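You operate a simulated robot arm through the tools that you are given. There is no shell and no other tool. Be economical: measure what you need, move in short steps, check, and stop when the job is done.

Carry out the task below with a simulated two-armed robot. There is one attempt and no reset: what you move stays moved.

JOB
Empty the shopping bag: scarf on the seat, each box into the carton pocket its sticker names.
Fine: stand the boxes upright and leave the doorway clear. Set down upright: what you pick out.

The check looks at the end state, three seconds after you hand in, the way a careful person would. Anything else that was tipped, shoved, dropped, spilled or broken makes it a failure.

ROBOT AND FRAMES
Two 7-joint arms with three-finger grippers on one trunk that stands fixed in place. Base frame: the origin is at the foot of the trunk, x ahead of it, y to its left, z up; the work surface is at about z = 0.46. Lengths are in m, angles in rad, forces in N, time in s.
The left shoulder is at [0.111, 0.126, 0.991], the right one opposite. With the tool pointing down near the work surface each hand reaches from about 0.1 to 0.84 m from the base axis, measured 20 degrees to its own side. Payload 2.94 kg a hand.
The tool frame of a hand sits at the grasp point between the pads (the TCP): z along the fingers, y along the line on which they close. The tips reach 0.03 m beyond it. The gripper opens to 0.128 m. The gripper's body begins 0.093 m behind the TCP.
Orientation is told as [roll, pitch, yaw] about the base's x, y, z axes, in that order, counted from this pose: with the fingers straight down and closing along the base's y, the tool's x points along the base's -x, its y along +y and its z along -z.

CONTROLS
- The arms move only by the tool arm_command. It takes "left_series", "right_series" or both (then of equal length, played together; a hand with none holds still); each is one flat list of numbers, 7 for each row, row after row: the opening, from 0 (shut) to 1 (fully open), then the shift along the base's x, y, z in m, then the turn, a rotation vector about the base's x, y, z in rad. In form: [fingers, x, y, z, ax, ay, az, fingers, x, y, z, ax, ay, az, ...]. A call has 1 to 20 rows; each row shifts and turns the commanded pose from where the row before left it. Rows are played at 5 a second. More than 0.05 m and 0.15 rad between two rows, or a gripper value outside its range, and nothing of the call is played. A pose out of reach is approached as far as the arm can. The call stops where the force on the tool passes 70 N (or 10 N more than at its start, if that is more) or the arm is blocked; 0.2 s more then pass. Each finger halts on what it meets, pressing with about 26 N; the grip force reading is that of the motor and also rises with nothing between the fingers. The clock runs only during rows and for 0.2 s after the last one: add rows that do not move to give the fingers time. The reply holds the time, the measured pose of the TCP, the force on the tool along the base axes, the opening and the grip force, in the units named above and with some noise, with the torque about the TCP (base axes, N m) and any sound that the robot's microphone picked up, and new pictures: "show" is both (left out), scene, wrist or none (wrist: the cameras of the hands that moved).
- Cameras (640 x 400 px; columns grow to the right, rows downward): "scene" is now at [0.2477, -0.0246, 1.1388]; the picture's right is [-0.28, -0.96, 0.00], its down [-0.63, 0.18, -0.76] and it looks along [0.73, -0.21, -0.65] (base axes); focal length 214 px, centre (320, 200). "left" rides on the left gripper at [0.069, 0.015, -0.12] in its tool frame; the picture's right is [-0.21, 0.98, 0.00], its down [-0.82, -0.18, -0.54] and it looks along [-0.53, -0.12, 0.84] (tool axes); focal length 251 px, centre (320, 200). "right" rides on the right gripper at [0.069, -0.015, -0.12] in its tool frame; the picture's right is [0.22, 0.98, 0.00], its down [-0.82, 0.18, -0.54] and it looks along [-0.53, 0.12, 0.84] (tool axes); focal length 251 px, centre (320, 200). There is no depth. A picture from a camera that has moved, and an enlarged one, comes with that camera's place and axes in the base frame and with its lens.
- lift_body(by): slides the trunk up (or, below 0, down) by that many m; the arms and the scene camera ride with it, the base frame stays. It gives what a move gives, with no picture.
- pan_tilt(pan, tilt): turns the head with the scene camera to pan (to the left, within 1.396 rad either way) and tilt (down, from -0.506 to 1.204), counted from straight ahead of the robot. It gives what a move gives, and a new picture of the scene camera.
- enlarge(camera, box): a new picture of the part [left, top, right, bottom] of that camera's present view, enlarged. It takes no simulated time.
- finish_job(): hands the job in; it is judged then, once.

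Go step by step. Nothing tells you positions but the pictures and the camera data: compare them with the known pose of the tool, close in by small moves and look again before you grip or let go. The budget is 120 turns and 200 pictures, counting those below and the enlarged ones. Unless the task says otherwise, let go and move clear before handing in, and close with one line.

The tools are called after ">>>" as name(argument=value, ...) on one line, values as JSON. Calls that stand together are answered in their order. arm_command: Moves the arms, as the interface text tells. Its arguments: {"type":"object","properties":{"left_series":{"type":"array"},"right_series":{"type":"array"},"show":{"type":"string","enum":["both","scene","wrist","none"]}},"required":[]} The other tools are called the same way: lift_body (by) slides the trunk up or down; pan_tilt (pan, tilt) turns the head that bears the scene camera; enlarge (camera, box) takes an enlarged picture of a part of a camera's view; finish_job () hands the job in.

At the start:

```text
clock: 0.0
left_tool_pos: [0.5566, 0.0815, 0.9664]
left_tcp_rot: [-0.001, 0.001, 0.001]
left_ft_force: [0.2, 0.3, 0.5]
left_moment: [0.0, 0.0, 0.01]
left_width: 0.1279
left_finger_force: 0.1
right_tool_pos: [0.5064, -0.3436, 1.0113]
right_tcp_rot: [-0.001, -0.001, -0.001]
right_ft_force: [-0.5, 0.3, -0.3]
right_moment: [0.03, -0.03, 0.0]
right_width: 0.128
right_finger_force: 0.0
trunk travel left (down, up): [-0.204, 0.343]
head pan, tilt: [-0.288, 0.71]
```

scene: 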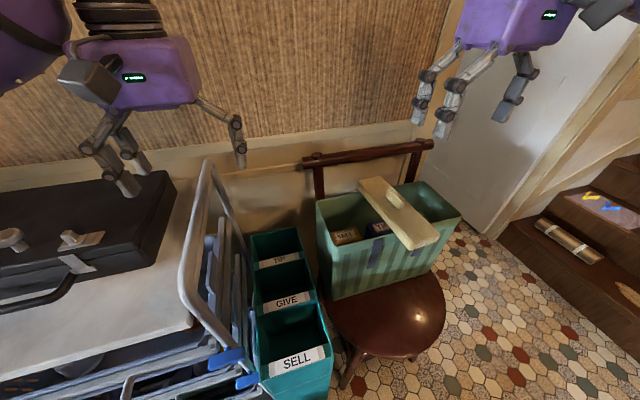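
right: 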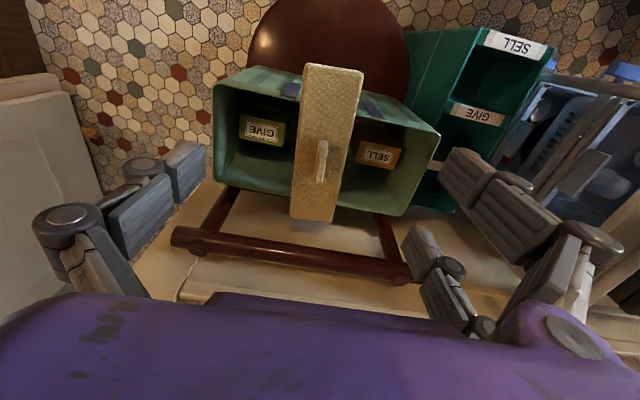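
left: 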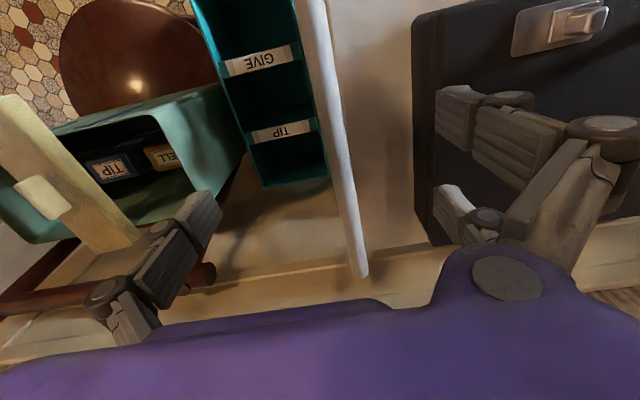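

I see a green bag on a round stool/chair seat with a folded scarf-like bar lying across it, boxes inside (GIVE, TIP, SELL), and a teal carton with three pockets (TIP, GIVE, SELL) to its left. I'll look closer first.

>>> enlarge(camera="scene", box=[230, 130, 480, 390])

>>> enlarge(camera="right", box=[160, 0, 560, 250])

>>> enlarge(camera="left", box=[0, 0, 360, 225])

```text
1.54 times, centred on (355, 260) of scene
camera zoom: at [0.2477, -0.0246, 1.1388], right [-0.28, -0.96, 0.0], down [-0.63, 0.18, -0.76], along [0.73, -0.21, -0.65], focal length 330 px, centre (266, 108)
```

zoom: 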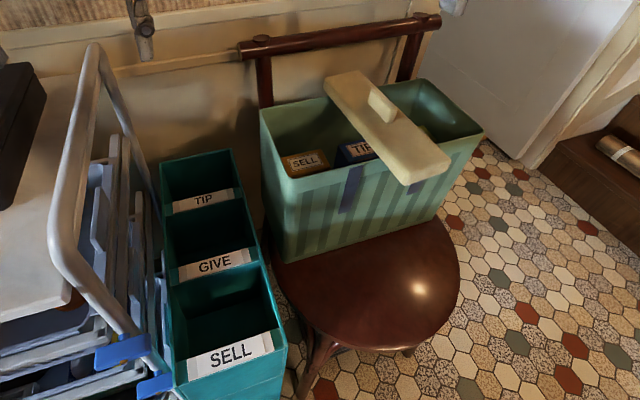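

```text
1.60 times, centred on (360, 125) of right
camera zoom: at [0.4381, -0.3588, 1.1321], right [-0.22, 0.98, 0.0], down [0.82, 0.18, 0.54], along [0.53, 0.12, -0.84], focal length 402 px, centre (256, 320)
```

zoom: 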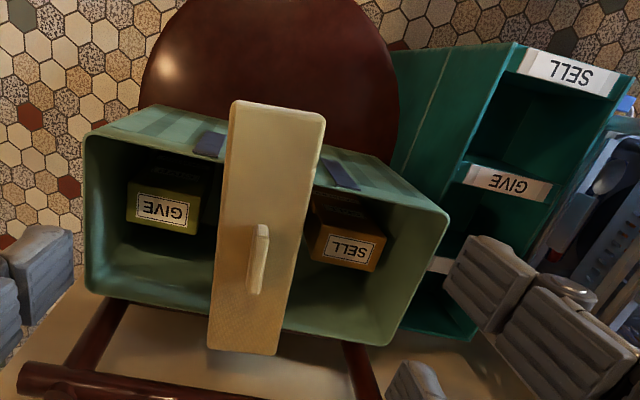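

```text
1.78 times, centred on (180, 112) of left
camera zoom: at [0.4879, 0.0956, 1.0861], right [0.21, 0.98, 0.0], down [0.82, -0.18, 0.54], along [0.53, -0.12, -0.84], focal length 447 px, centre (569, 356)
```

zoom: 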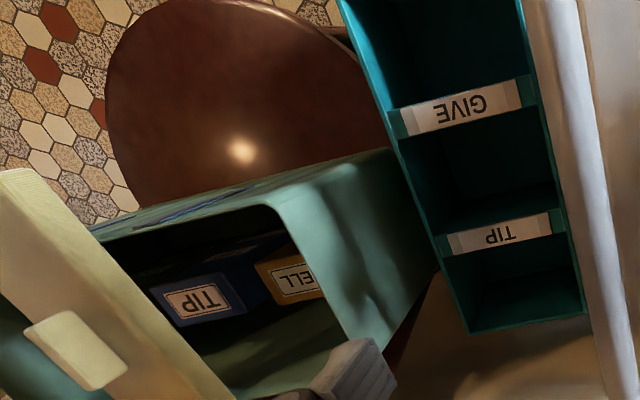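

The yellow strip with a ridge (probably the folded scarf) bridges the bag rim at about x 0.47–0.72, y −0.33, z ≈0.75; boxes stand below it. Let me enlarge the details.

>>> enlarge(camera="right", box=[220, 90, 320, 170])

>>> enlarge(camera="right", box=[300, 80, 430, 200])

>>> enlarge(camera="scene", box=[310, 160, 470, 260])

>>> pan_tilt(pan=-0.35, tilt=0.95)

```text
5.00 times, centred on (270, 130) of right
camera zoom: at [0.4381, -0.3588, 1.1321], right [-0.22, 0.98, 0.0], down [0.82, 0.18, 0.54], along [0.53, 0.12, -0.84], focal length 1257 px, centre (570, 550)
```

zoom: 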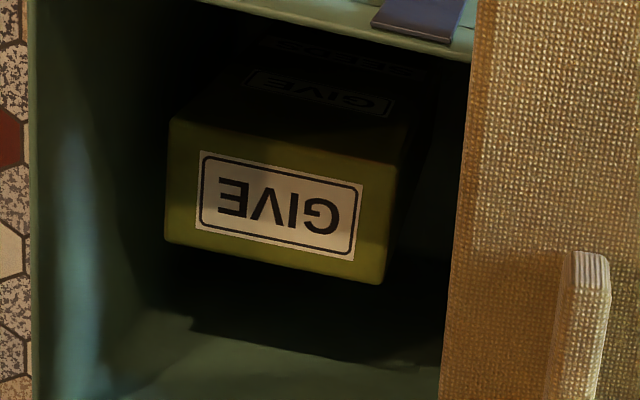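

```text
3.33 times, centred on (365, 140) of right
camera zoom: at [0.4381, -0.3588, 1.1321], right [-0.22, 0.98, 0.0], down [0.82, 0.18, 0.54], along [0.53, 0.12, -0.84], focal length 838 px, centre (170, 400)
```

zoom: 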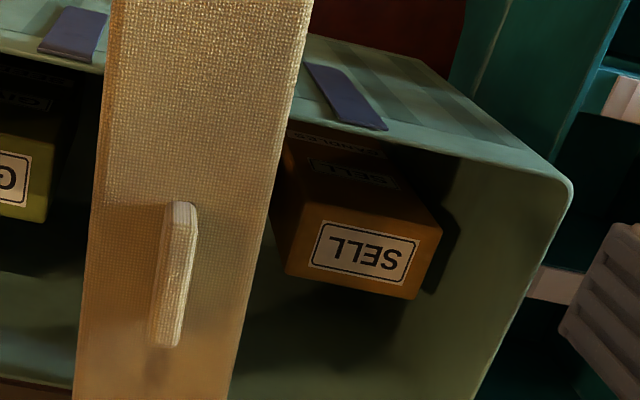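

```text
4.00 times, centred on (390, 210) of scene
camera zoom: at [0.2477, -0.0246, 1.1388], right [-0.28, -0.96, 0.0], down [-0.63, 0.18, -0.76], along [0.73, -0.21, -0.65], focal length 858 px, centre (40, 160)
```

zoom: 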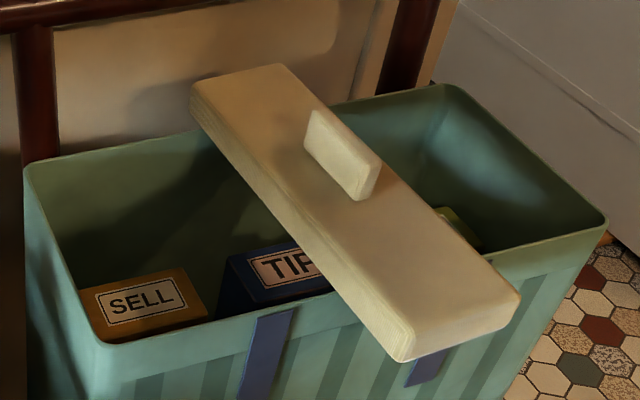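

```text
clock: 0.8
left_tool_pos: [0.558, 0.0799, 0.967]
left_tcp_rot: [-0.002, 0.0, 0.0]
left_ft_force: [-0.1, 0.3, 0.7]
left_moment: [0.0, 0.03, 0.01]
left_width: 0.1283
left_finger_force: 0.1
right_tool_pos: [0.5068, -0.3454, 1.0126]
right_tcp_rot: [-0.002, -0.003, 0.0]
right_ft_force: [-1.1, 0.0, 0.0]
right_moment: [-0.01, 0.0, 0.02]
right_width: 0.128
right_finger_force: 0.0
trunk travel left (down, up): [-0.204, 0.343]
head pan, tilt: [-0.351, 0.949]
camera scene: at [0.2349, -0.0256, 1.12], right [-0.34, -0.94, 0.0], down [-0.76, 0.28, -0.58], along [0.55, -0.2, -0.81], focal length 214 px, centre (320, 200)
```

scene: 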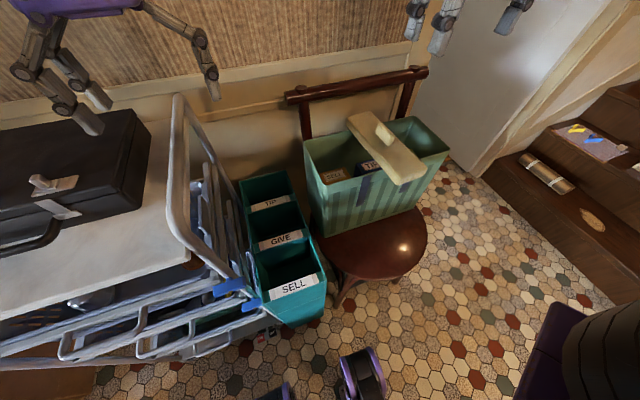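

The boxes appear to stand about 0.2 m tall in a row along y (SELL −0.20, TIP −0.32, GIVE −0.43) at x≈0.605, tops near z 0.665. I check the carton pocket depths next.

>>> enlarge(camera="scene", box=[225, 160, 345, 335])

>>> enlarge(camera="left", box=[180, 0, 360, 200])

```text
2.29 times, centred on (285, 248) of scene
camera zoom: at [0.2349, -0.0256, 1.12], right [-0.34, -0.94, 0.0], down [-0.76, 0.28, -0.58], along [0.55, -0.2, -0.81], focal length 490 px, centre (400, 91)
```

zoom: 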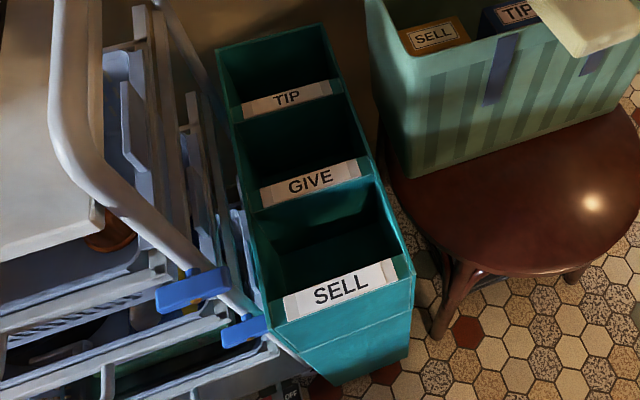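

```text
2.00 times, centred on (270, 100) of left
camera zoom: at [0.4879, 0.0956, 1.086], right [0.21, 0.98, 0.0], down [0.82, -0.18, 0.54], along [0.53, -0.12, -0.84], focal length 503 px, centre (420, 400)
```

zoom: 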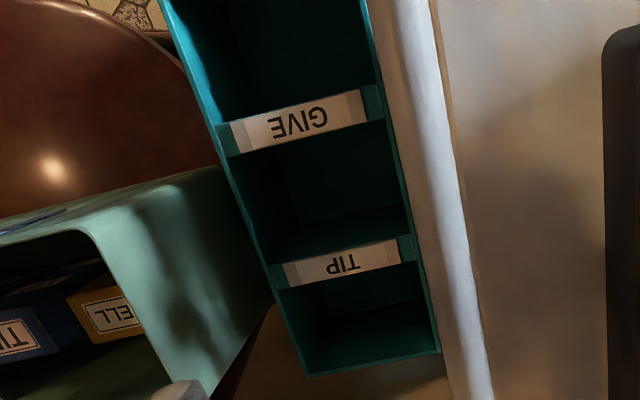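

Checking the depth of the pockets more closely.

>>> enlarge(camera="scene", box=[255, 235, 330, 295])

>>> enlarge(camera="left", box=[230, 40, 350, 195])

```text
6.67 times, centred on (292, 265) of scene
camera zoom: at [0.2349, -0.0256, 1.12], right [-0.34, -0.94, 0.0], down [-0.76, 0.28, -0.58], along [0.55, -0.2, -0.81], focal length 1430 px, centre (503, -233)
```

zoom: 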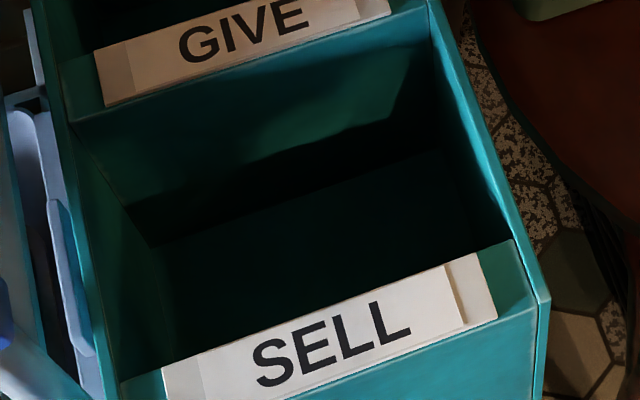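

```text
2.58 times, centred on (290, 118) of left
camera zoom: at [0.4879, 0.0956, 1.086], right [0.21, 0.98, 0.0], down [0.82, -0.18, 0.54], along [0.53, -0.12, -0.84], focal length 649 px, centre (397, 413)
```

zoom: 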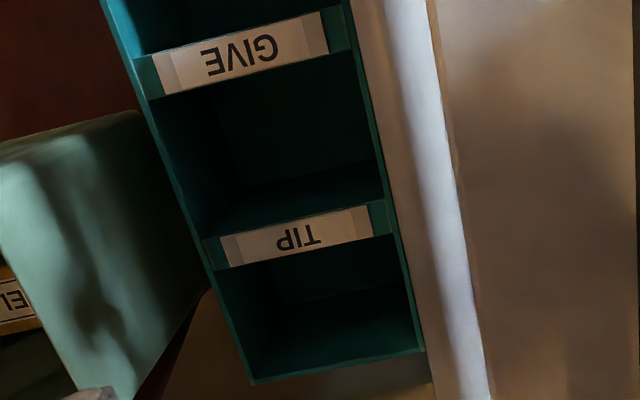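

The pocket floors are at z≈0.46 (rim ≈0.61), so a 0.2 m box will stick out a little. I move the left hand up and away from the trolley bar, and bring the right hand above the scarf's ridge.

>>> arm_command(left_series=[1, 0, 0, 0.04, 0, 0, 0, 1, 0, 0, 0.04, 0, 0, 0, 1, 0, 0.03, 0.03, 0, 0, 0, 1, 0, 0.04, 0, 0, 0, 0, 1, 0, 0.04, 0, 0, 0, 0, 1, 0, 0.04, 0, 0, 0, 0, 1, 0, 0.04, 0, 0, 0, 0, 1, 0, 0.04, 0, 0, 0, 0], right_series=[1, 0.03, 0.01, 0, 0, 0, 0, 1, 0.03, 0.01, 0, 0, 0, 0, 1, 0.025, 0.003, 0, 0, 0, 0, 1, 0, 0, -0.03, 0, 0, 0, 1, 0, 0, -0.03, 0, 0, 0, 1, 0, 0, -0.03, 0, 0, 0, 0.6, 0, 0, -0.03, 0, 0, 0, 0.6, 0, 0, 0, 0, 0, 0])

```text
clock: 2.6
left_tool_pos: [0.5568, 0.3108, 1.0798]
left_tcp_rot: [-0.001, -0.001, -0.001]
left_ft_force: [0.6, 0.5, -0.4]
left_moment: [-0.05, -0.01, -0.03]
left_width: 0.1282
left_finger_force: 0.0
right_tool_pos: [0.5916, -0.3197, 0.894]
right_tcp_rot: [-0.002, -0.003, -0.001]
right_ft_force: [0.0, 0.3, -0.2]
right_moment: [-0.04, 0.0, -0.01]
right_width: 0.077
right_finger_force: 0.0
trunk travel left (down, up): [-0.204, 0.343]
head pan, tilt: [-0.351, 0.949]
camera scene: at [0.2343, -0.025, 1.1202], right [-0.34, -0.94, 0.0], down [-0.76, 0.28, -0.58], along [0.55, -0.2, -0.81], focal length 214 px, centre (320, 200)
camera right: at [0.5226, -0.3343, 1.0137], right [-0.21, 0.98, 0.0], down [0.82, 0.18, 0.54], along [0.53, 0.12, -0.84], focal length 251 px, centre (320, 200)
camera left: at [0.4875, 0.3268, 1.1981], right [0.22, 0.98, 0.0], down [0.82, -0.18, 0.54], along [0.53, -0.12, -0.84], focal length 251 px, centre (320, 200)
```

scene: 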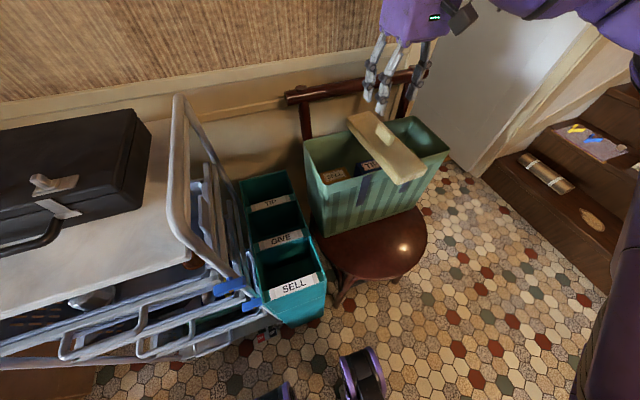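
right: 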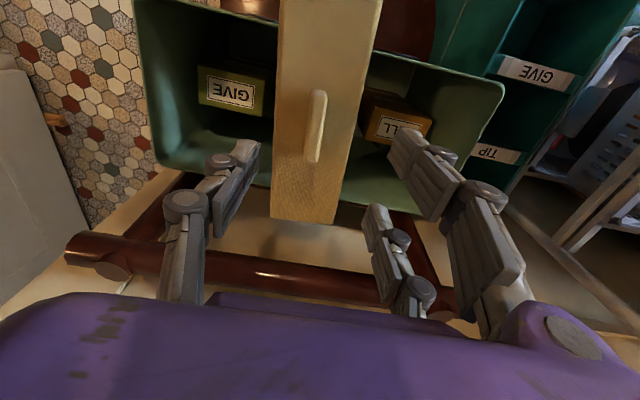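
left: 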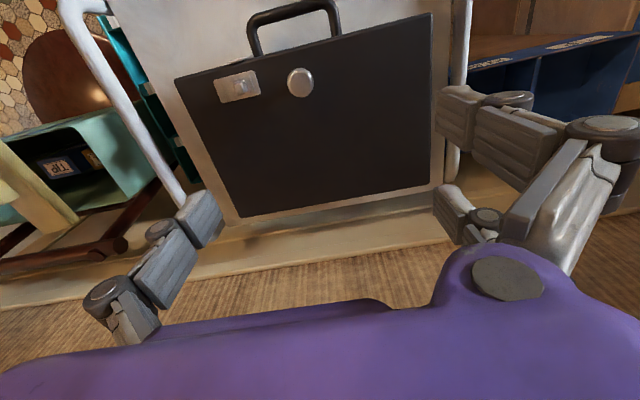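

The ridge is centred near (0.588, −0.322), top about z 0.795. I lower the hand over it, then look.

>>> arm_command(right_series=[0.5, -0.003, -0.001, -0.025, 0, 0, 0, 0.4, 0, -0.001, -0.025, 0, 0, 0, 0.4, 0, 0, -0.02, 0, 0, 0, 0.4, 0, 0, 0, 0, 0, 0])

>>> enlarge(camera="scene", box=[320, 40, 470, 200])

```text
clock: 3.6
left_tool_pos: [0.5573, 0.3106, 1.0792]
left_tcp_rot: [0.0, 0.001, 0.001]
left_ft_force: [0.3, 0.0, 0.4]
left_moment: [-0.01, 0.02, 0.01]
left_width: 0.1279
left_finger_force: 0.1
right_tool_pos: [0.5885, -0.3228, 0.8221]
right_tcp_rot: [0.003, 0.0, 0.0]
right_ft_force: [-0.8, -0.2, -0.8]
right_moment: [0.01, 0.03, 0.0]
right_width: 0.0511
right_finger_force: 0.0
trunk travel left (down, up): [-0.204, 0.343]
head pan, tilt: [-0.351, 0.949]
camera scene: at [0.2375, -0.0221, 1.1218], right [-0.29, -0.96, 0.0], down [-0.76, 0.23, -0.6], along [0.58, -0.18, -0.8], focal length 214 px, centre (320, 200)
camera right: at [0.52, -0.3369, 0.9416], right [-0.22, 0.98, 0.0], down [0.82, 0.18, 0.54], along [0.53, 0.12, -0.84], focal length 251 px, centre (320, 200)
```

scene: 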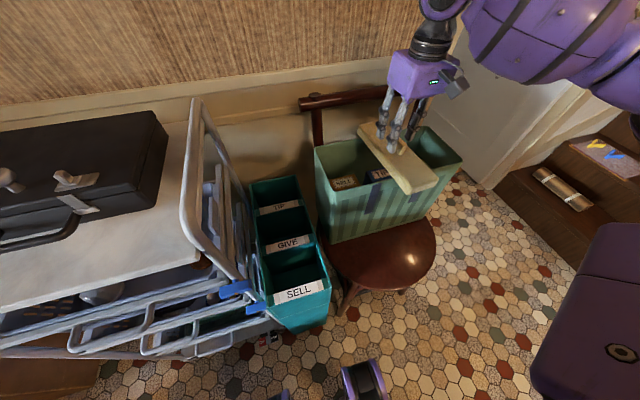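
right: 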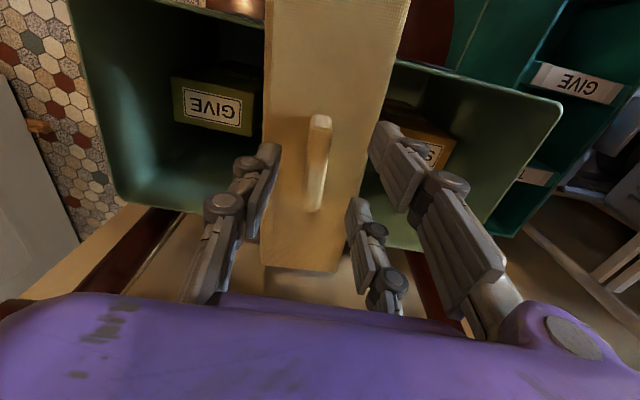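

```text
2.50 times, centred on (395, 120) of scene
camera zoom: at [0.2375, -0.0221, 1.1218], right [-0.29, -0.96, 0.0], down [-0.76, 0.23, -0.6], along [0.58, -0.18, -0.8], focal length 536 px, centre (132, 400)
```

zoom: 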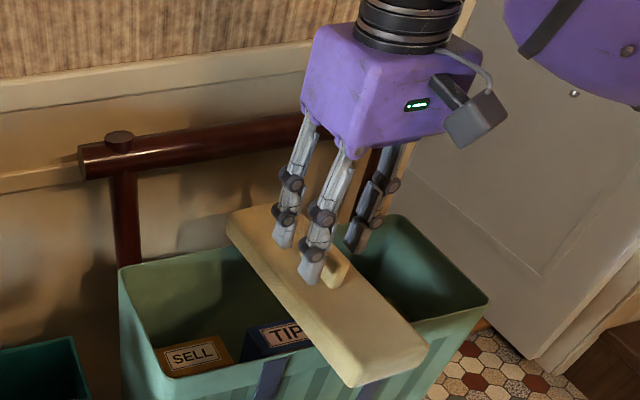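

The ridge is squarely between the fingers. I go down a little, match its small yaw, and close.

>>> arm_command(right_series=[0.4, 0.001, 0, -0.015, 0, 0, 0.08, 0.3, 0, 0, 0, 0, 0, 0, 0, 0, 0, 0, 0, 0, 0, 0, 0, 0, 0, 0, 0, 0, 0, 0, 0, 0, 0, 0, 0])

```text
clock: 4.8
left_tool_pos: [0.5582, 0.3109, 1.0797]
left_tcp_rot: [0.001, 0.0, 0.0]
left_ft_force: [-0.1, 0.1, 1.1]
left_moment: [0.03, 0.0, 0.01]
left_width: 0.1278
left_finger_force: 0.0
right_tool_pos: [0.5906, -0.3229, 0.8078]
right_tcp_rot: [-0.004, -0.002, 0.081]
right_ft_force: [0.5, -0.4, 3.3]
right_moment: [0.0, -0.09, -0.07]
right_width: 0.0133
right_finger_force: 25.9
trunk travel left (down, up): [-0.204, 0.343]
head pan, tilt: [-0.351, 0.949]
camera scene: at [0.238, -0.0213, 1.1224], right [-0.28, -0.96, 0.0], down [-0.76, 0.22, -0.61], along [0.58, -0.17, -0.79], focal length 214 px, centre (320, 200)
camera right: at [0.5227, -0.3431, 0.9268], right [-0.29, 0.96, 0.0], down [0.8, 0.25, 0.54], along [0.52, 0.16, -0.84], focal length 251 px, centre (320, 200)
```

scene: 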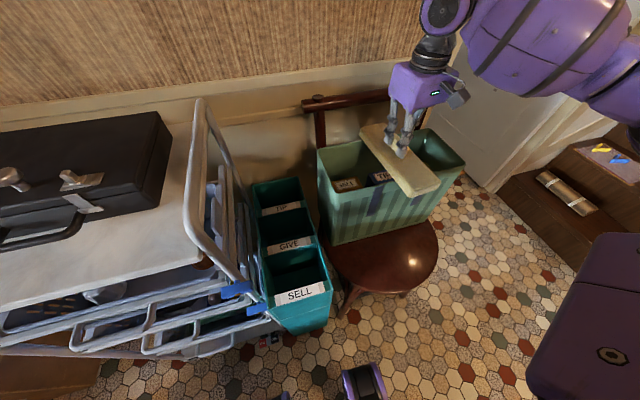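
right: 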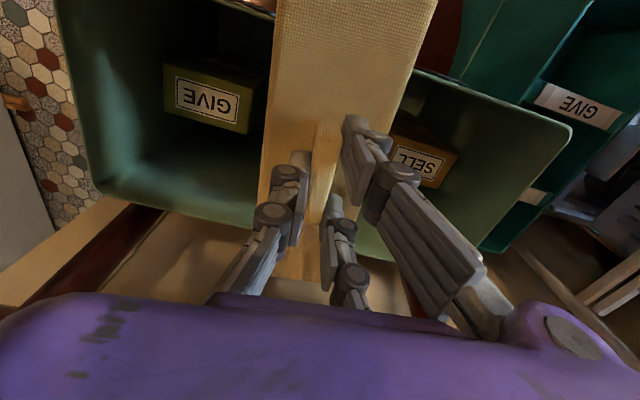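

Ridge gripped (13 mm). I lift slightly, draw it toward the robot so the far end clears the chair rail, then raise it.

>>> arm_command(right_series=[0, 0, 0, 0.01, 0, 0, 0, 0, 0, 0, 0.015, 0, 0, 0, 0, -0.01, 0, 0.005, 0, 0, 0, 0, -0.03, 0, 0, 0, 0, 0, 0, -0.03, 0, 0, 0, 0, 0, 0, -0.03, 0, 0.01, 0, 0, 0, 0, -0.02, 0, 0.02, 0, 0, 0, 0, -0.02, 0, 0.02, 0, 0, 0])

```text
clock: 6.6
left_tool_pos: [0.5568, 0.3104, 1.0798]
left_tcp_rot: [0.0, -0.002, 0.0]
left_ft_force: [-0.3, 0.5, -0.1]
left_moment: [-0.02, -0.02, 0.01]
left_width: 0.1281
left_finger_force: 0.0
right_tool_pos: [0.4501, -0.3205, 0.8862]
right_tcp_rot: [0.0, -0.003, 0.08]
right_ft_force: [0.5, 0.4, -0.1]
right_moment: [0.05, -0.04, 0.0]
right_width: 0.0136
right_finger_force: 25.8
trunk travel left (down, up): [-0.204, 0.343]
head pan, tilt: [-0.351, 0.949]
camera scene: at [0.243, -0.0367, 1.1408], right [-0.42, -0.91, 0.0], down [-0.58, 0.27, -0.77], along [0.7, -0.33, -0.64], focal length 214 px, centre (320, 200)
camera right: at [0.3825, -0.3405, 1.0065], right [-0.29, 0.96, 0.0], down [0.8, 0.25, 0.54], along [0.52, 0.16, -0.84], focal length 251 px, centre (320, 200)
```

scene: 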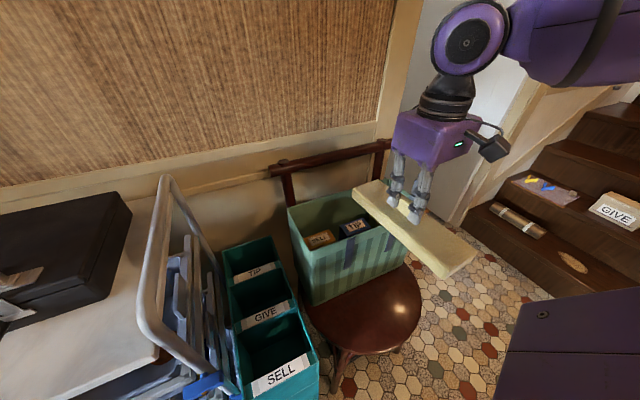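
right: 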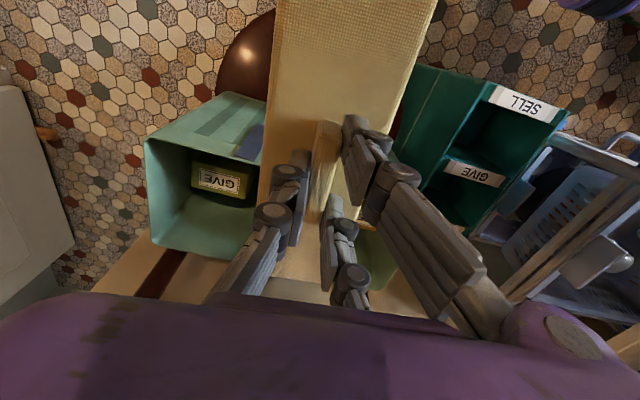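

The scarf hangs level. I turn it 90° so it will lie along y on the seat's free front half, staying above the bag rim for now.

>>> arm_command(right_series=[0, -0.001, 0.001, 0, 0, 0, 0.149, 0, -0.001, 0.001, 0, 0, 0, 0.149, 0, -0.001, 0.001, 0, 0, 0, 0.149, 0, -0.001, 0.001, 0, 0, 0, 0.149, 0, -0.001, 0.001, 0, 0, 0, 0.149, 0, -0.001, 0.001, 0, 0, 0, 0.149, 0, -0.001, 0.001, 0, 0, 0, 0.149, 0, -0.001, 0.001, 0, 0, 0, 0.149, 0, -0.001, 0.001, 0, 0, 0, 0.149, 0, -0.001, 0.001, 0, 0, 0, 0.149])

```text
clock: 8.8
left_tool_pos: [0.558, 0.3104, 1.0792]
left_tcp_rot: [0.0, -0.001, 0.0]
left_ft_force: [0.2, 0.2, 1.0]
left_moment: [0.01, 0.01, 0.02]
left_width: 0.1278
left_finger_force: 0.1
right_tool_pos: [0.4401, -0.3134, 0.8884]
right_tcp_rot: [-0.002, -0.002, 1.574]
right_ft_force: [0.3, -0.1, -0.8]
right_moment: [0.06, -0.02, -0.01]
right_width: 0.0134
right_finger_force: 25.4
trunk travel left (down, up): [-0.204, 0.343]
head pan, tilt: [-0.351, 0.949]
camera scene: at [0.2402, -0.0499, 1.149], right [-0.56, -0.83, 0.0], down [-0.47, 0.31, -0.83], along [0.69, -0.46, -0.56], focal length 214 px, centre (320, 200)
camera right: at [0.4554, -0.3818, 1.0073], right [-0.98, -0.22, 0.0], down [-0.18, 0.82, 0.54], along [-0.12, 0.53, -0.84], focal length 251 px, centre (320, 200)
```

scene: 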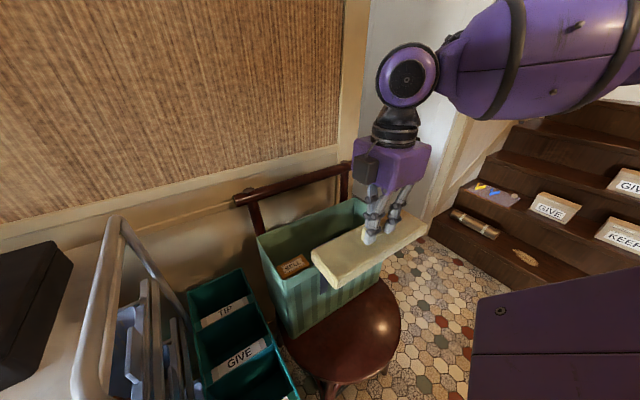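
right: 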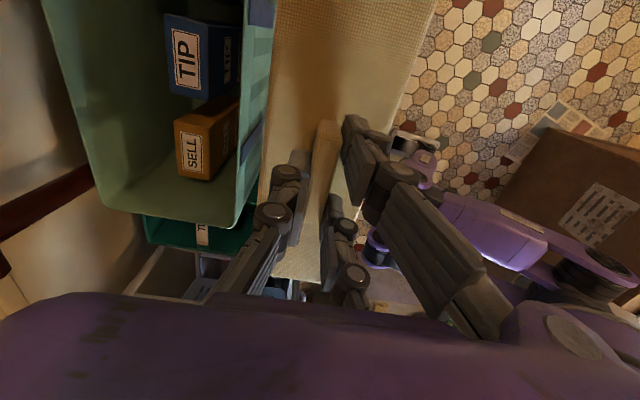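

Now straight down in front of the bag, stopping a few cm above the seat to look.

>>> arm_command(right_series=[0, 0, 0, -0.03, 0, 0, 0, 0, 0, 0, -0.03, 0, 0, 0, 0, 0, 0, -0.03, 0, 0, 0, 0, 0, 0, -0.03, 0, 0, 0, 0, 0, 0, -0.03, 0, 0, 0, 0, 0, 0, -0.03, 0, 0, 0])

>>> pan_tilt(pan=-0.5, tilt=0.9)

```text
clock: 10.2
left_tool_pos: [0.558, 0.3089, 1.0781]
left_tcp_rot: [-0.001, -0.001, 0.001]
left_ft_force: [0.3, 0.3, 0.7]
left_moment: [0.03, 0.0, -0.03]
left_width: 0.1281
left_finger_force: 0.0
right_tool_pos: [0.4409, -0.3163, 0.7058]
right_tcp_rot: [-0.002, -0.001, 1.57]
right_ft_force: [0.1, -1.0, -0.8]
right_moment: [0.03, 0.01, -0.02]
right_width: 0.0137
right_finger_force: 25.9
trunk travel left (down, up): [-0.204, 0.343]
head pan, tilt: [-0.351, 0.949]
camera scene: at [0.2353, -0.026, 1.12], right [-0.34, -0.94, 0.0], down [-0.76, 0.28, -0.58], along [0.55, -0.2, -0.81], focal length 214 px, centre (320, 200)
camera right: at [0.4564, -0.3838, 0.8265], right [-0.98, -0.21, 0.0], down [-0.18, 0.82, 0.54], along [-0.11, 0.53, -0.84], focal length 251 px, centre (320, 200)
```

scene: 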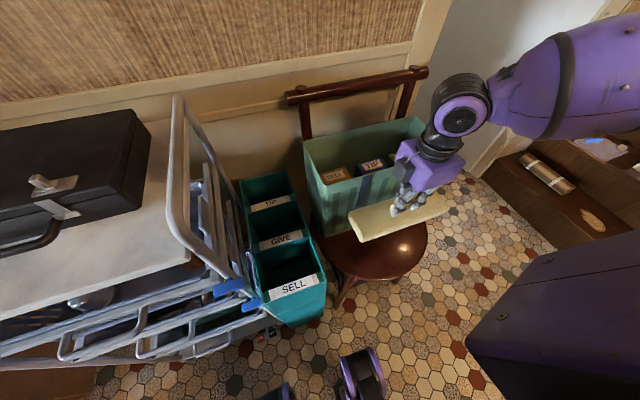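
right: 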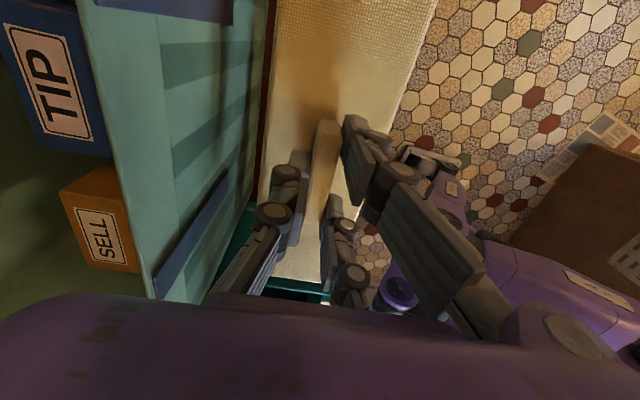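

```text
clock: 10.9
left_tool_pos: [0.557, 0.3106, 1.0798]
left_tcp_rot: [0.001, 0.0, -0.001]
left_ft_force: [-0.5, -0.2, 0.8]
left_moment: [0.03, -0.03, 0.02]
left_width: 0.1279
left_finger_force: 0.1
right_tool_pos: [0.4397, -0.3149, 0.708]
right_tcp_rot: [0.0, -0.002, 1.571]
right_ft_force: [0.0, 0.4, -0.8]
right_moment: [0.01, 0.01, 0.02]
right_width: 0.0135
right_finger_force: 26.2
trunk travel left (down, up): [-0.204, 0.343]
head pan, tilt: [-0.499, 0.901]
camera scene: at [0.233, -0.0368, 1.1236], right [-0.48, -0.88, 0.0], down [-0.69, 0.37, -0.62], along [0.55, -0.3, -0.78], focal length 214 px, centre (320, 200)
```

scene: 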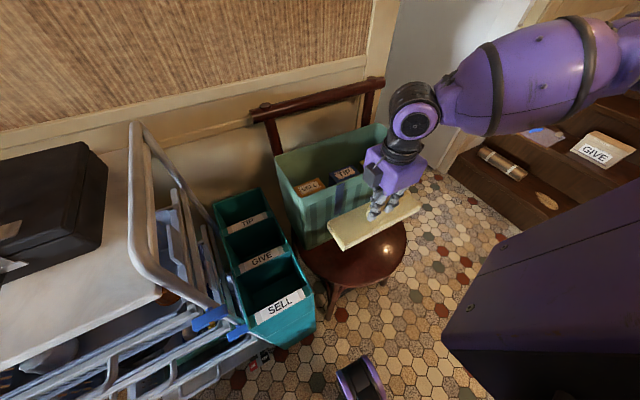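

The scarf is clear of the bag rim (x≈0.525), gap about 2 cm at the hand. I continue down and watch the force.

>>> arm_command(right_series=[0, 0, 0, -0.03, 0, 0, 0, 0, 0, 0, -0.03, 0, 0, 0, 0, 0, 0, -0.03, 0, 0, 0, 0, 0, 0, -0.03, 0, 0, 0, 0, 0, 0, -0.025, 0, 0, 0, 0, 0, 0, 0, 0, 0, 0])

```text
clock: 12.3
left_tool_pos: [0.5587, 0.3095, 1.0804]
left_tcp_rot: [0.0, 0.002, -0.001]
left_ft_force: [-0.3, -0.3, 0.4]
left_moment: [0.0, -0.02, 0.01]
left_width: 0.1281
left_finger_force: 0.2
right_tool_pos: [0.4408, -0.3124, 0.562]
right_tcp_rot: [0.001, -0.001, 1.57]
right_ft_force: [-0.8, 0.3, -1.5]
right_moment: [0.0, -0.03, 0.03]
right_width: 0.0136
right_finger_force: 26.2
trunk travel left (down, up): [-0.204, 0.343]
head pan, tilt: [-0.499, 0.901]
camera scene: at [0.2328, -0.0367, 1.1237], right [-0.48, -0.88, 0.0], down [-0.69, 0.38, -0.62], along [0.55, -0.3, -0.78], focal length 214 px, centre (320, 200)
camera right: at [0.4562, -0.381, 0.6815], right [-0.98, -0.21, 0.0], down [-0.18, 0.82, 0.54], along [-0.12, 0.53, -0.84], focal length 251 px, centre (320, 200)
```

scene: 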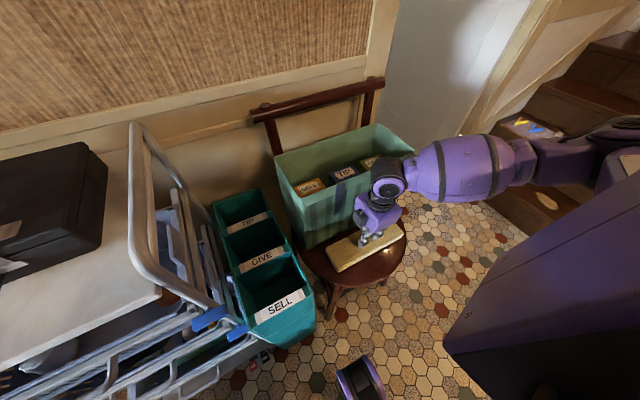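
right: 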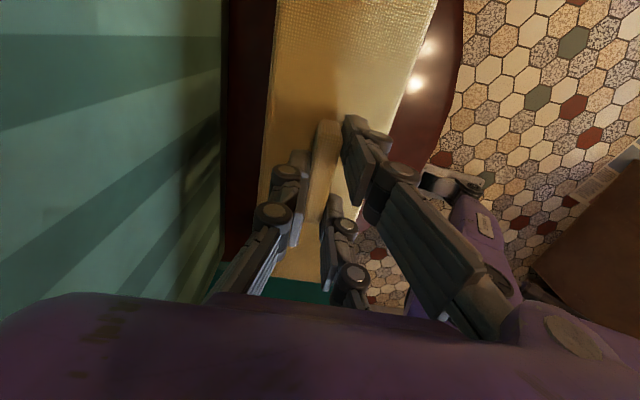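

Clear on all sides, about 3 cm above the seat. I settle it in fine steps.

>>> arm_command(right_series=[0, 0, 0, -0.01, 0, 0, 0, 0, 0, 0, -0.01, 0, 0, 0, 0, 0, 0, -0.005, 0, 0, 0, 0, 0, 0, -0.004, 0, 0, 0, 0, 0, 0, 0, 0, 0, 0])

>>> enlarge(camera="scene", box=[290, 170, 430, 300])

```text
clock: 13.5
left_tool_pos: [0.5575, 0.3099, 1.0793]
left_tcp_rot: [0.0, 0.0, 0.0]
left_ft_force: [-0.3, 0.3, -0.6]
left_moment: [-0.01, 0.0, 0.03]
left_width: 0.1282
left_finger_force: 0.0
right_tool_pos: [0.4401, -0.3127, 0.5326]
right_tcp_rot: [-0.002, -0.001, 1.571]
right_ft_force: [-0.4, 0.1, -2.0]
right_moment: [0.0, -0.04, 0.03]
right_width: 0.0135
right_finger_force: 25.8
trunk travel left (down, up): [-0.204, 0.343]
head pan, tilt: [-0.499, 0.901]
camera scene: at [0.2329, -0.0368, 1.1236], right [-0.48, -0.88, 0.0], down [-0.69, 0.38, -0.62], along [0.55, -0.3, -0.78], focal length 214 px, centre (320, 200)
camera right: at [0.4558, -0.3818, 0.6527], right [-0.98, -0.21, 0.0], down [-0.18, 0.82, 0.54], along [-0.12, 0.53, -0.84], focal length 251 px, centre (320, 200)
```

scene: 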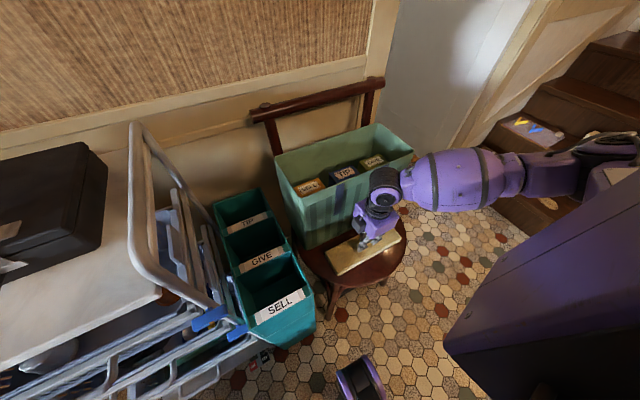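
right: 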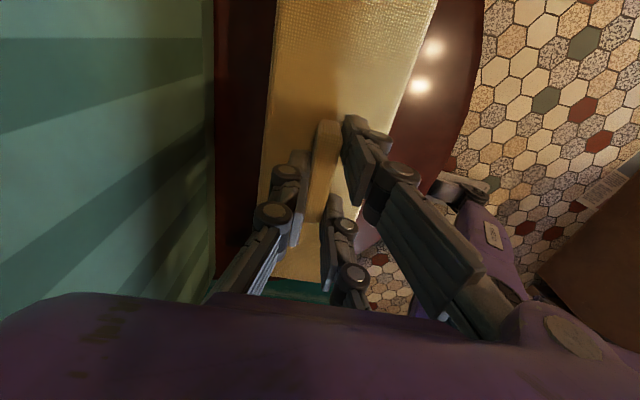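

```text
3.08 times, centred on (360, 235) of scene
camera zoom: at [0.2329, -0.0368, 1.1236], right [-0.48, -0.88, 0.0], down [-0.69, 0.38, -0.62], along [0.55, -0.3, -0.78], focal length 660 px, centre (197, 92)
```

zoom: 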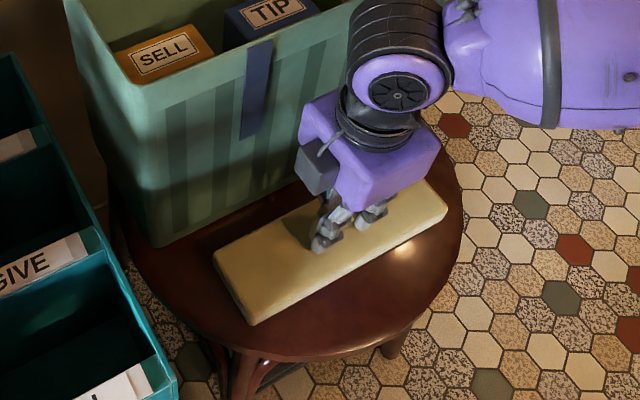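

Well centred on the free part of the seat, not yet touching. I keep lowering.

>>> arm_command(right_series=[0, 0, 0, -0.004, 0, 0, 0, 0, 0, 0, -0.004, 0, 0, 0, 0, 0, 0, 0, 0, 0, 0], show="none")

```text
clock: 14.3
left_tool_pos: [0.5562, 0.31, 1.0796]
left_tcp_rot: [0.002, -0.001, 0.001]
left_ft_force: [0.6, -1.2, -0.3]
left_moment: [-0.01, 0.02, 0.04]
left_width: 0.1281
left_finger_force: 0.0
right_tool_pos: [0.4394, -0.3141, 0.527]
right_tcp_rot: [-0.004, 0.0, 1.572]
right_ft_force: [-3.5, -2.1, 22.8]
right_moment: [0.1, 0.14, 0.01]
right_width: 0.0134
right_finger_force: 26.0
trunk travel left (down, up): [-0.204, 0.343]
head pan, tilt: [-0.499, 0.901]
```

Contact with the seat. I ease off, open a little, and rise straight up.

>>> arm_command(right_series=[0, 0, 0, 0.002, 0, 0, 0, 0.15, 0, 0, 0, 0, 0, 0, 0.3, 0, 0, 0, 0, 0, 0, 0.3, 0, 0, 0, 0, 0, 0, 0.3, 0, 0, 0.01, 0, 0, 0, 0.3, 0, 0, 0.02, 0, 0, 0, 0.3, 0, 0, 0.04, 0, 0, 0, 0.3, 0, 0, 0.04, 0, 0, 0])

```text
clock: 16.1
left_tool_pos: [0.5578, 0.3109, 1.0779]
left_tcp_rot: [0.0, 0.001, 0.001]
left_ft_force: [-0.2, 0.1, -0.4]
left_moment: [0.01, -0.04, -0.02]
left_width: 0.1281
left_finger_force: 0.0
right_tool_pos: [0.4389, -0.3131, 0.6385]
right_tcp_rot: [0.0, -0.002, 1.57]
right_ft_force: [-0.4, 0.0, -0.2]
right_moment: [-0.02, 0.01, 0.0]
right_width: 0.0383
right_finger_force: 0.1
trunk travel left (down, up): [-0.204, 0.343]
head pan, tilt: [-0.499, 0.901]
camera scene: at [0.2325, -0.0363, 1.1237], right [-0.48, -0.88, 0.0], down [-0.69, 0.37, -0.62], along [0.55, -0.3, -0.78], focal length 214 px, centre (320, 200)
camera right: at [0.4546, -0.3815, 0.7586], right [-0.98, -0.21, 0.0], down [-0.18, 0.82, 0.54], along [-0.12, 0.53, -0.84], focal length 251 px, centre (320, 200)
```

scene: 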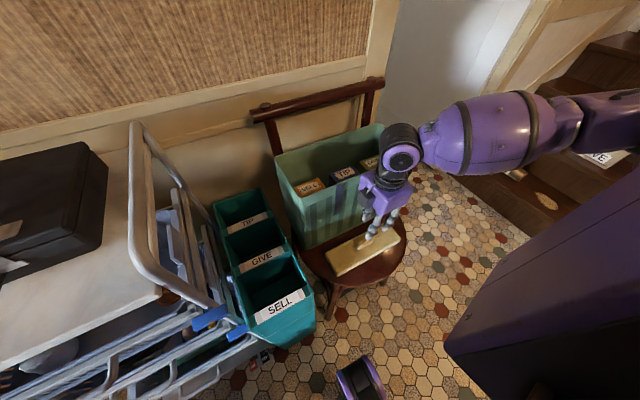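
right: 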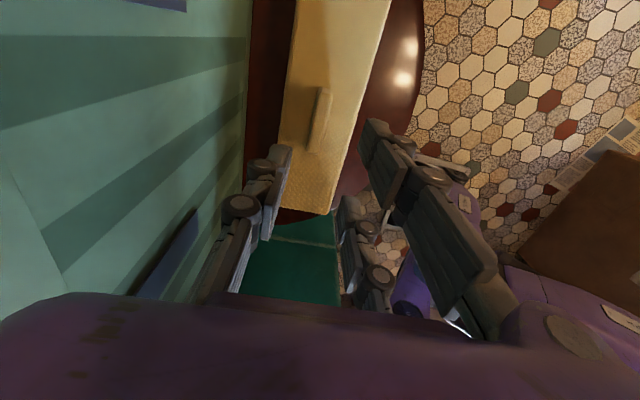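

The scarf sits on the seat. I rise above the chair rail and move over the bag to look in.

>>> arm_command(right_series=[0.5, 0, 0, 0.05, 0, 0, 0, 0.5, 0, 0, 0.05, 0, 0, 0, 0.5, 0, 0, 0.05, 0, 0, 0, 0.5, 0, 0, 0.05, 0, 0, 0, 0.5, 0, 0, 0.05, 0, 0, 0, 0.5, 0, 0, 0.045, 0, 0, 0, 0.5, 0.04, 0, 0, 0, 0, 0, 0.5, 0.04, -0.02, 0, 0, 0, 0, 0.5, 0.04, 0, 0, 0, 0, 0, 0.5, 0.04, 0, 0, 0, 0, 0, 0.5, 0, 0, 0, 0, 0, 0])

>>> enlarge(camera="right", box=[220, 0, 480, 200])

```text
clock: 18.5
left_tool_pos: [0.5578, 0.3114, 1.0798]
left_tcp_rot: [0.0, 0.0, -0.001]
left_ft_force: [0.3, -0.5, -1.0]
left_moment: [-0.02, -0.03, -0.01]
left_width: 0.128
left_finger_force: 0.1
right_tool_pos: [0.6015, -0.3328, 0.9322]
right_tcp_rot: [-0.002, -0.001, 1.573]
right_ft_force: [0.7, -0.4, 0.2]
right_moment: [0.01, -0.01, 0.01]
right_width: 0.064
right_finger_force: 0.0
trunk travel left (down, up): [-0.204, 0.343]
head pan, tilt: [-0.499, 0.901]
camera scene: at [0.2325, -0.0368, 1.1237], right [-0.48, -0.88, 0.0], down [-0.69, 0.38, -0.62], along [0.55, -0.3, -0.78], focal length 214 px, centre (320, 200)
camera right: at [0.6171, -0.4009, 1.0515], right [-0.98, -0.22, 0.0], down [-0.18, 0.82, 0.54], along [-0.12, 0.53, -0.84], focal length 251 px, centre (320, 200)
```

scene: 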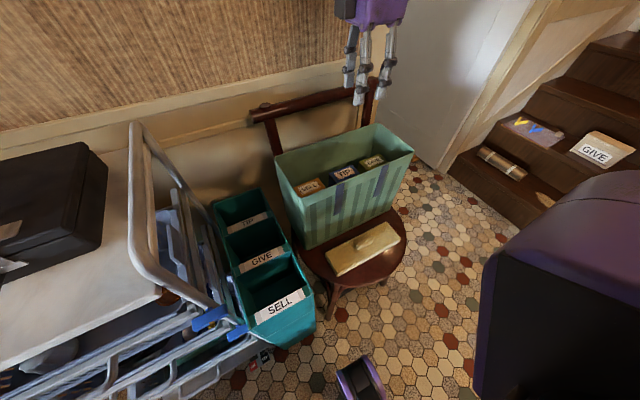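
right: 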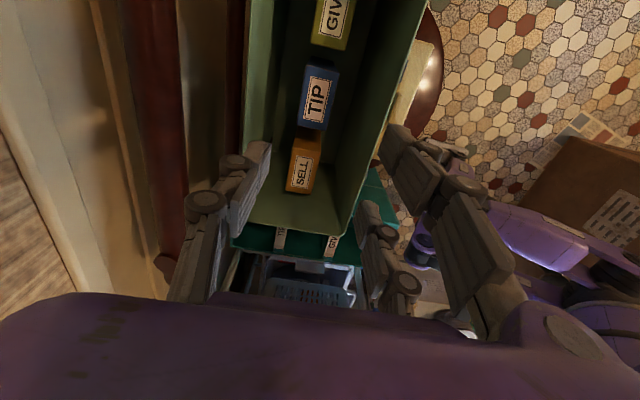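

```text
2.00 times, centred on (350, 100) of right
camera zoom: at [0.6171, -0.4009, 1.0515], right [-0.98, -0.22, 0.0], down [-0.18, 0.82, 0.54], along [-0.12, 0.53, -0.84], focal length 503 px, centre (260, 400)
```

zoom: 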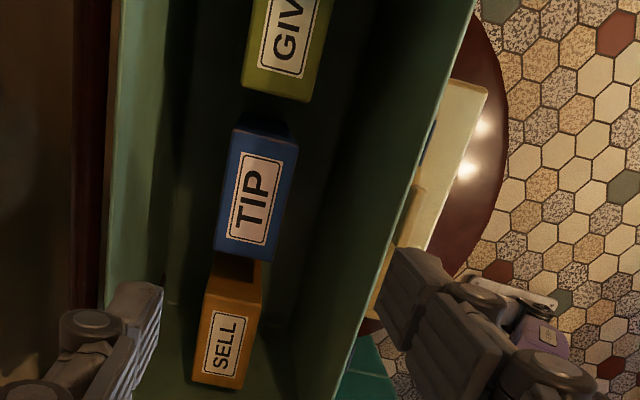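

All three boxes are upright at x≈0.604: SELL y −0.202, TIP −0.327, GIVE −0.428. I start with TIP: lower with fingers 85 mm apart to just above the box and check.

>>> arm_command(right_series=[0.66, 0.002, 0.006, -0.04, 0, 0, 0, 0.66, 0, 0, -0.05, 0, 0, 0, 0.66, 0, 0, -0.05, 0, 0, 0, 0.66, 0, 0, -0.05, 0, 0, 0, 0.66, 0, 0, -0.03, 0, 0, 0, 0.66, 0, 0, 0, 0, 0, 0])

>>> enlarge(camera="scene", box=[250, 70, 430, 250])

```text
clock: 19.9
left_tool_pos: [0.558, 0.3106, 1.0783]
left_tcp_rot: [0.001, 0.002, 0.0]
left_ft_force: [-0.3, -0.6, 0.0]
left_moment: [0.01, 0.0, 0.0]
left_width: 0.128
left_finger_force: 0.1
right_tool_pos: [0.6028, -0.3269, 0.7122]
right_tcp_rot: [-0.002, -0.002, 1.572]
right_ft_force: [-1.2, 0.1, -0.1]
right_moment: [0.02, 0.01, 0.01]
right_width: 0.0844
right_finger_force: 0.0
trunk travel left (down, up): [-0.204, 0.343]
head pan, tilt: [-0.499, 0.901]
camera scene: at [0.2409, -0.0236, 1.1274], right [-0.3, -0.96, 0.0], down [-0.72, 0.22, -0.66], along [0.63, -0.19, -0.75], focal length 214 px, centre (320, 200)
camera right: at [0.619, -0.3965, 0.832], right [-0.98, -0.21, 0.0], down [-0.18, 0.82, 0.54], along [-0.11, 0.53, -0.84], focal length 251 px, centre (320, 200)
```

scene: 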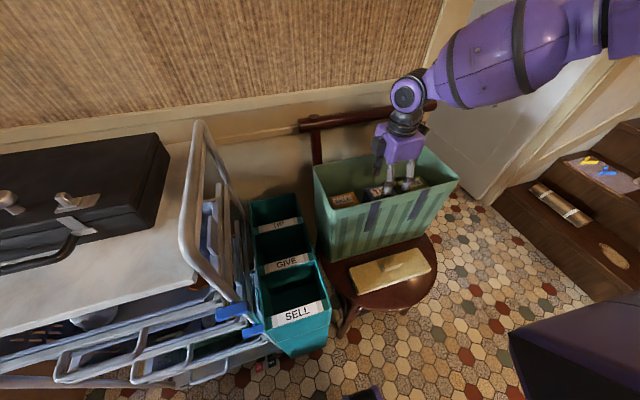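
right: 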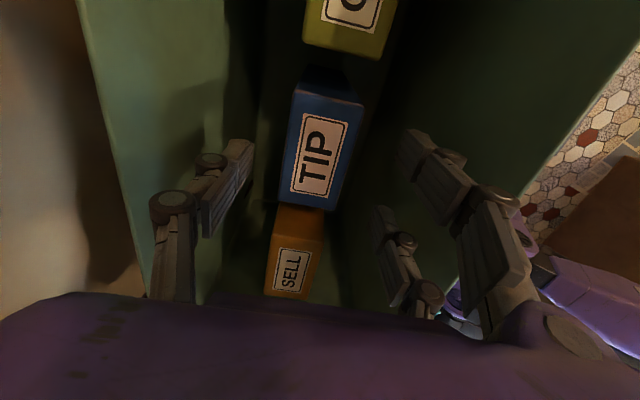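

```text
2.22 times, centred on (340, 160) of scene
camera zoom: at [0.2409, -0.0236, 1.1274], right [-0.3, -0.96, 0.0], down [-0.72, 0.22, -0.66], along [0.63, -0.19, -0.75], focal length 477 px, centre (276, 289)
```

zoom: 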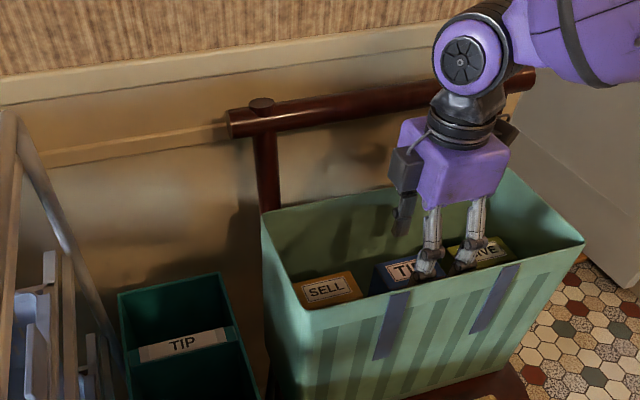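

TIP is centred between the fingers (box at 0.606, −0.329). I lower to z 0.65 and grip.

>>> arm_command(right_series=[0.66, 0.003, -0.002, -0.03, 0, 0, 0, 0.66, 0, 0, -0.03, 0, 0, 0, 0.66, 0, 0, -0.002, 0, 0, 0, 0.4, 0, 0, 0, 0, 0, 0, 0.2, 0, 0, 0, 0, 0, 0, 0.2, 0, 0, 0, 0, 0, 0])

```text
clock: 21.3
left_tool_pos: [0.5582, 0.3101, 1.0792]
left_tcp_rot: [-0.001, 0.001, -0.002]
left_ft_force: [0.0, -0.9, 0.1]
left_moment: [-0.01, 0.02, 0.02]
left_width: 0.128
left_finger_force: 0.0
right_tool_pos: [0.6057, -0.3295, 0.6513]
right_tcp_rot: [0.001, -0.002, 1.571]
right_ft_force: [0.6, -0.2, -0.5]
right_moment: [-0.07, -0.07, 0.01]
right_width: 0.0476
right_finger_force: 26.0
trunk travel left (down, up): [-0.204, 0.343]
head pan, tilt: [-0.499, 0.901]
camera scene: at [0.2433, -0.0172, 1.1277], right [-0.21, -0.98, 0.0], down [-0.73, 0.16, -0.66], along [0.65, -0.14, -0.75], focal length 214 px, centre (320, 200)
camera right: at [0.6211, -0.3988, 0.7709], right [-0.98, -0.21, 0.0], down [-0.18, 0.82, 0.54], along [-0.12, 0.53, -0.84], focal length 251 px, centre (320, 200)
```

scene: 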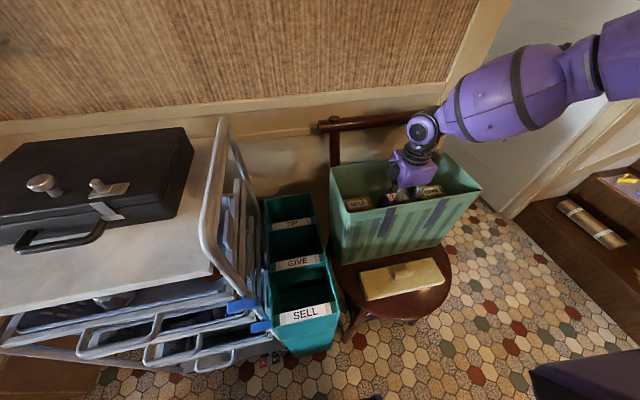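
right: 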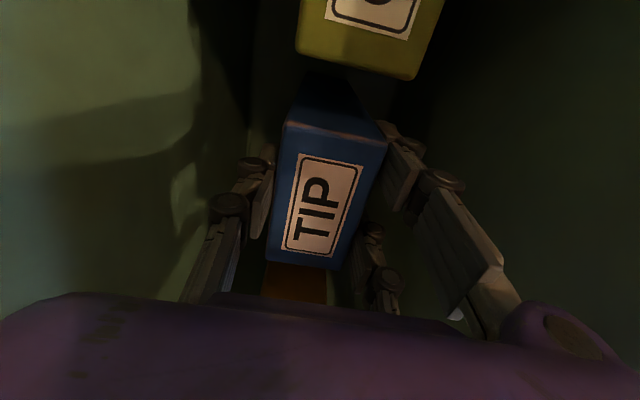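

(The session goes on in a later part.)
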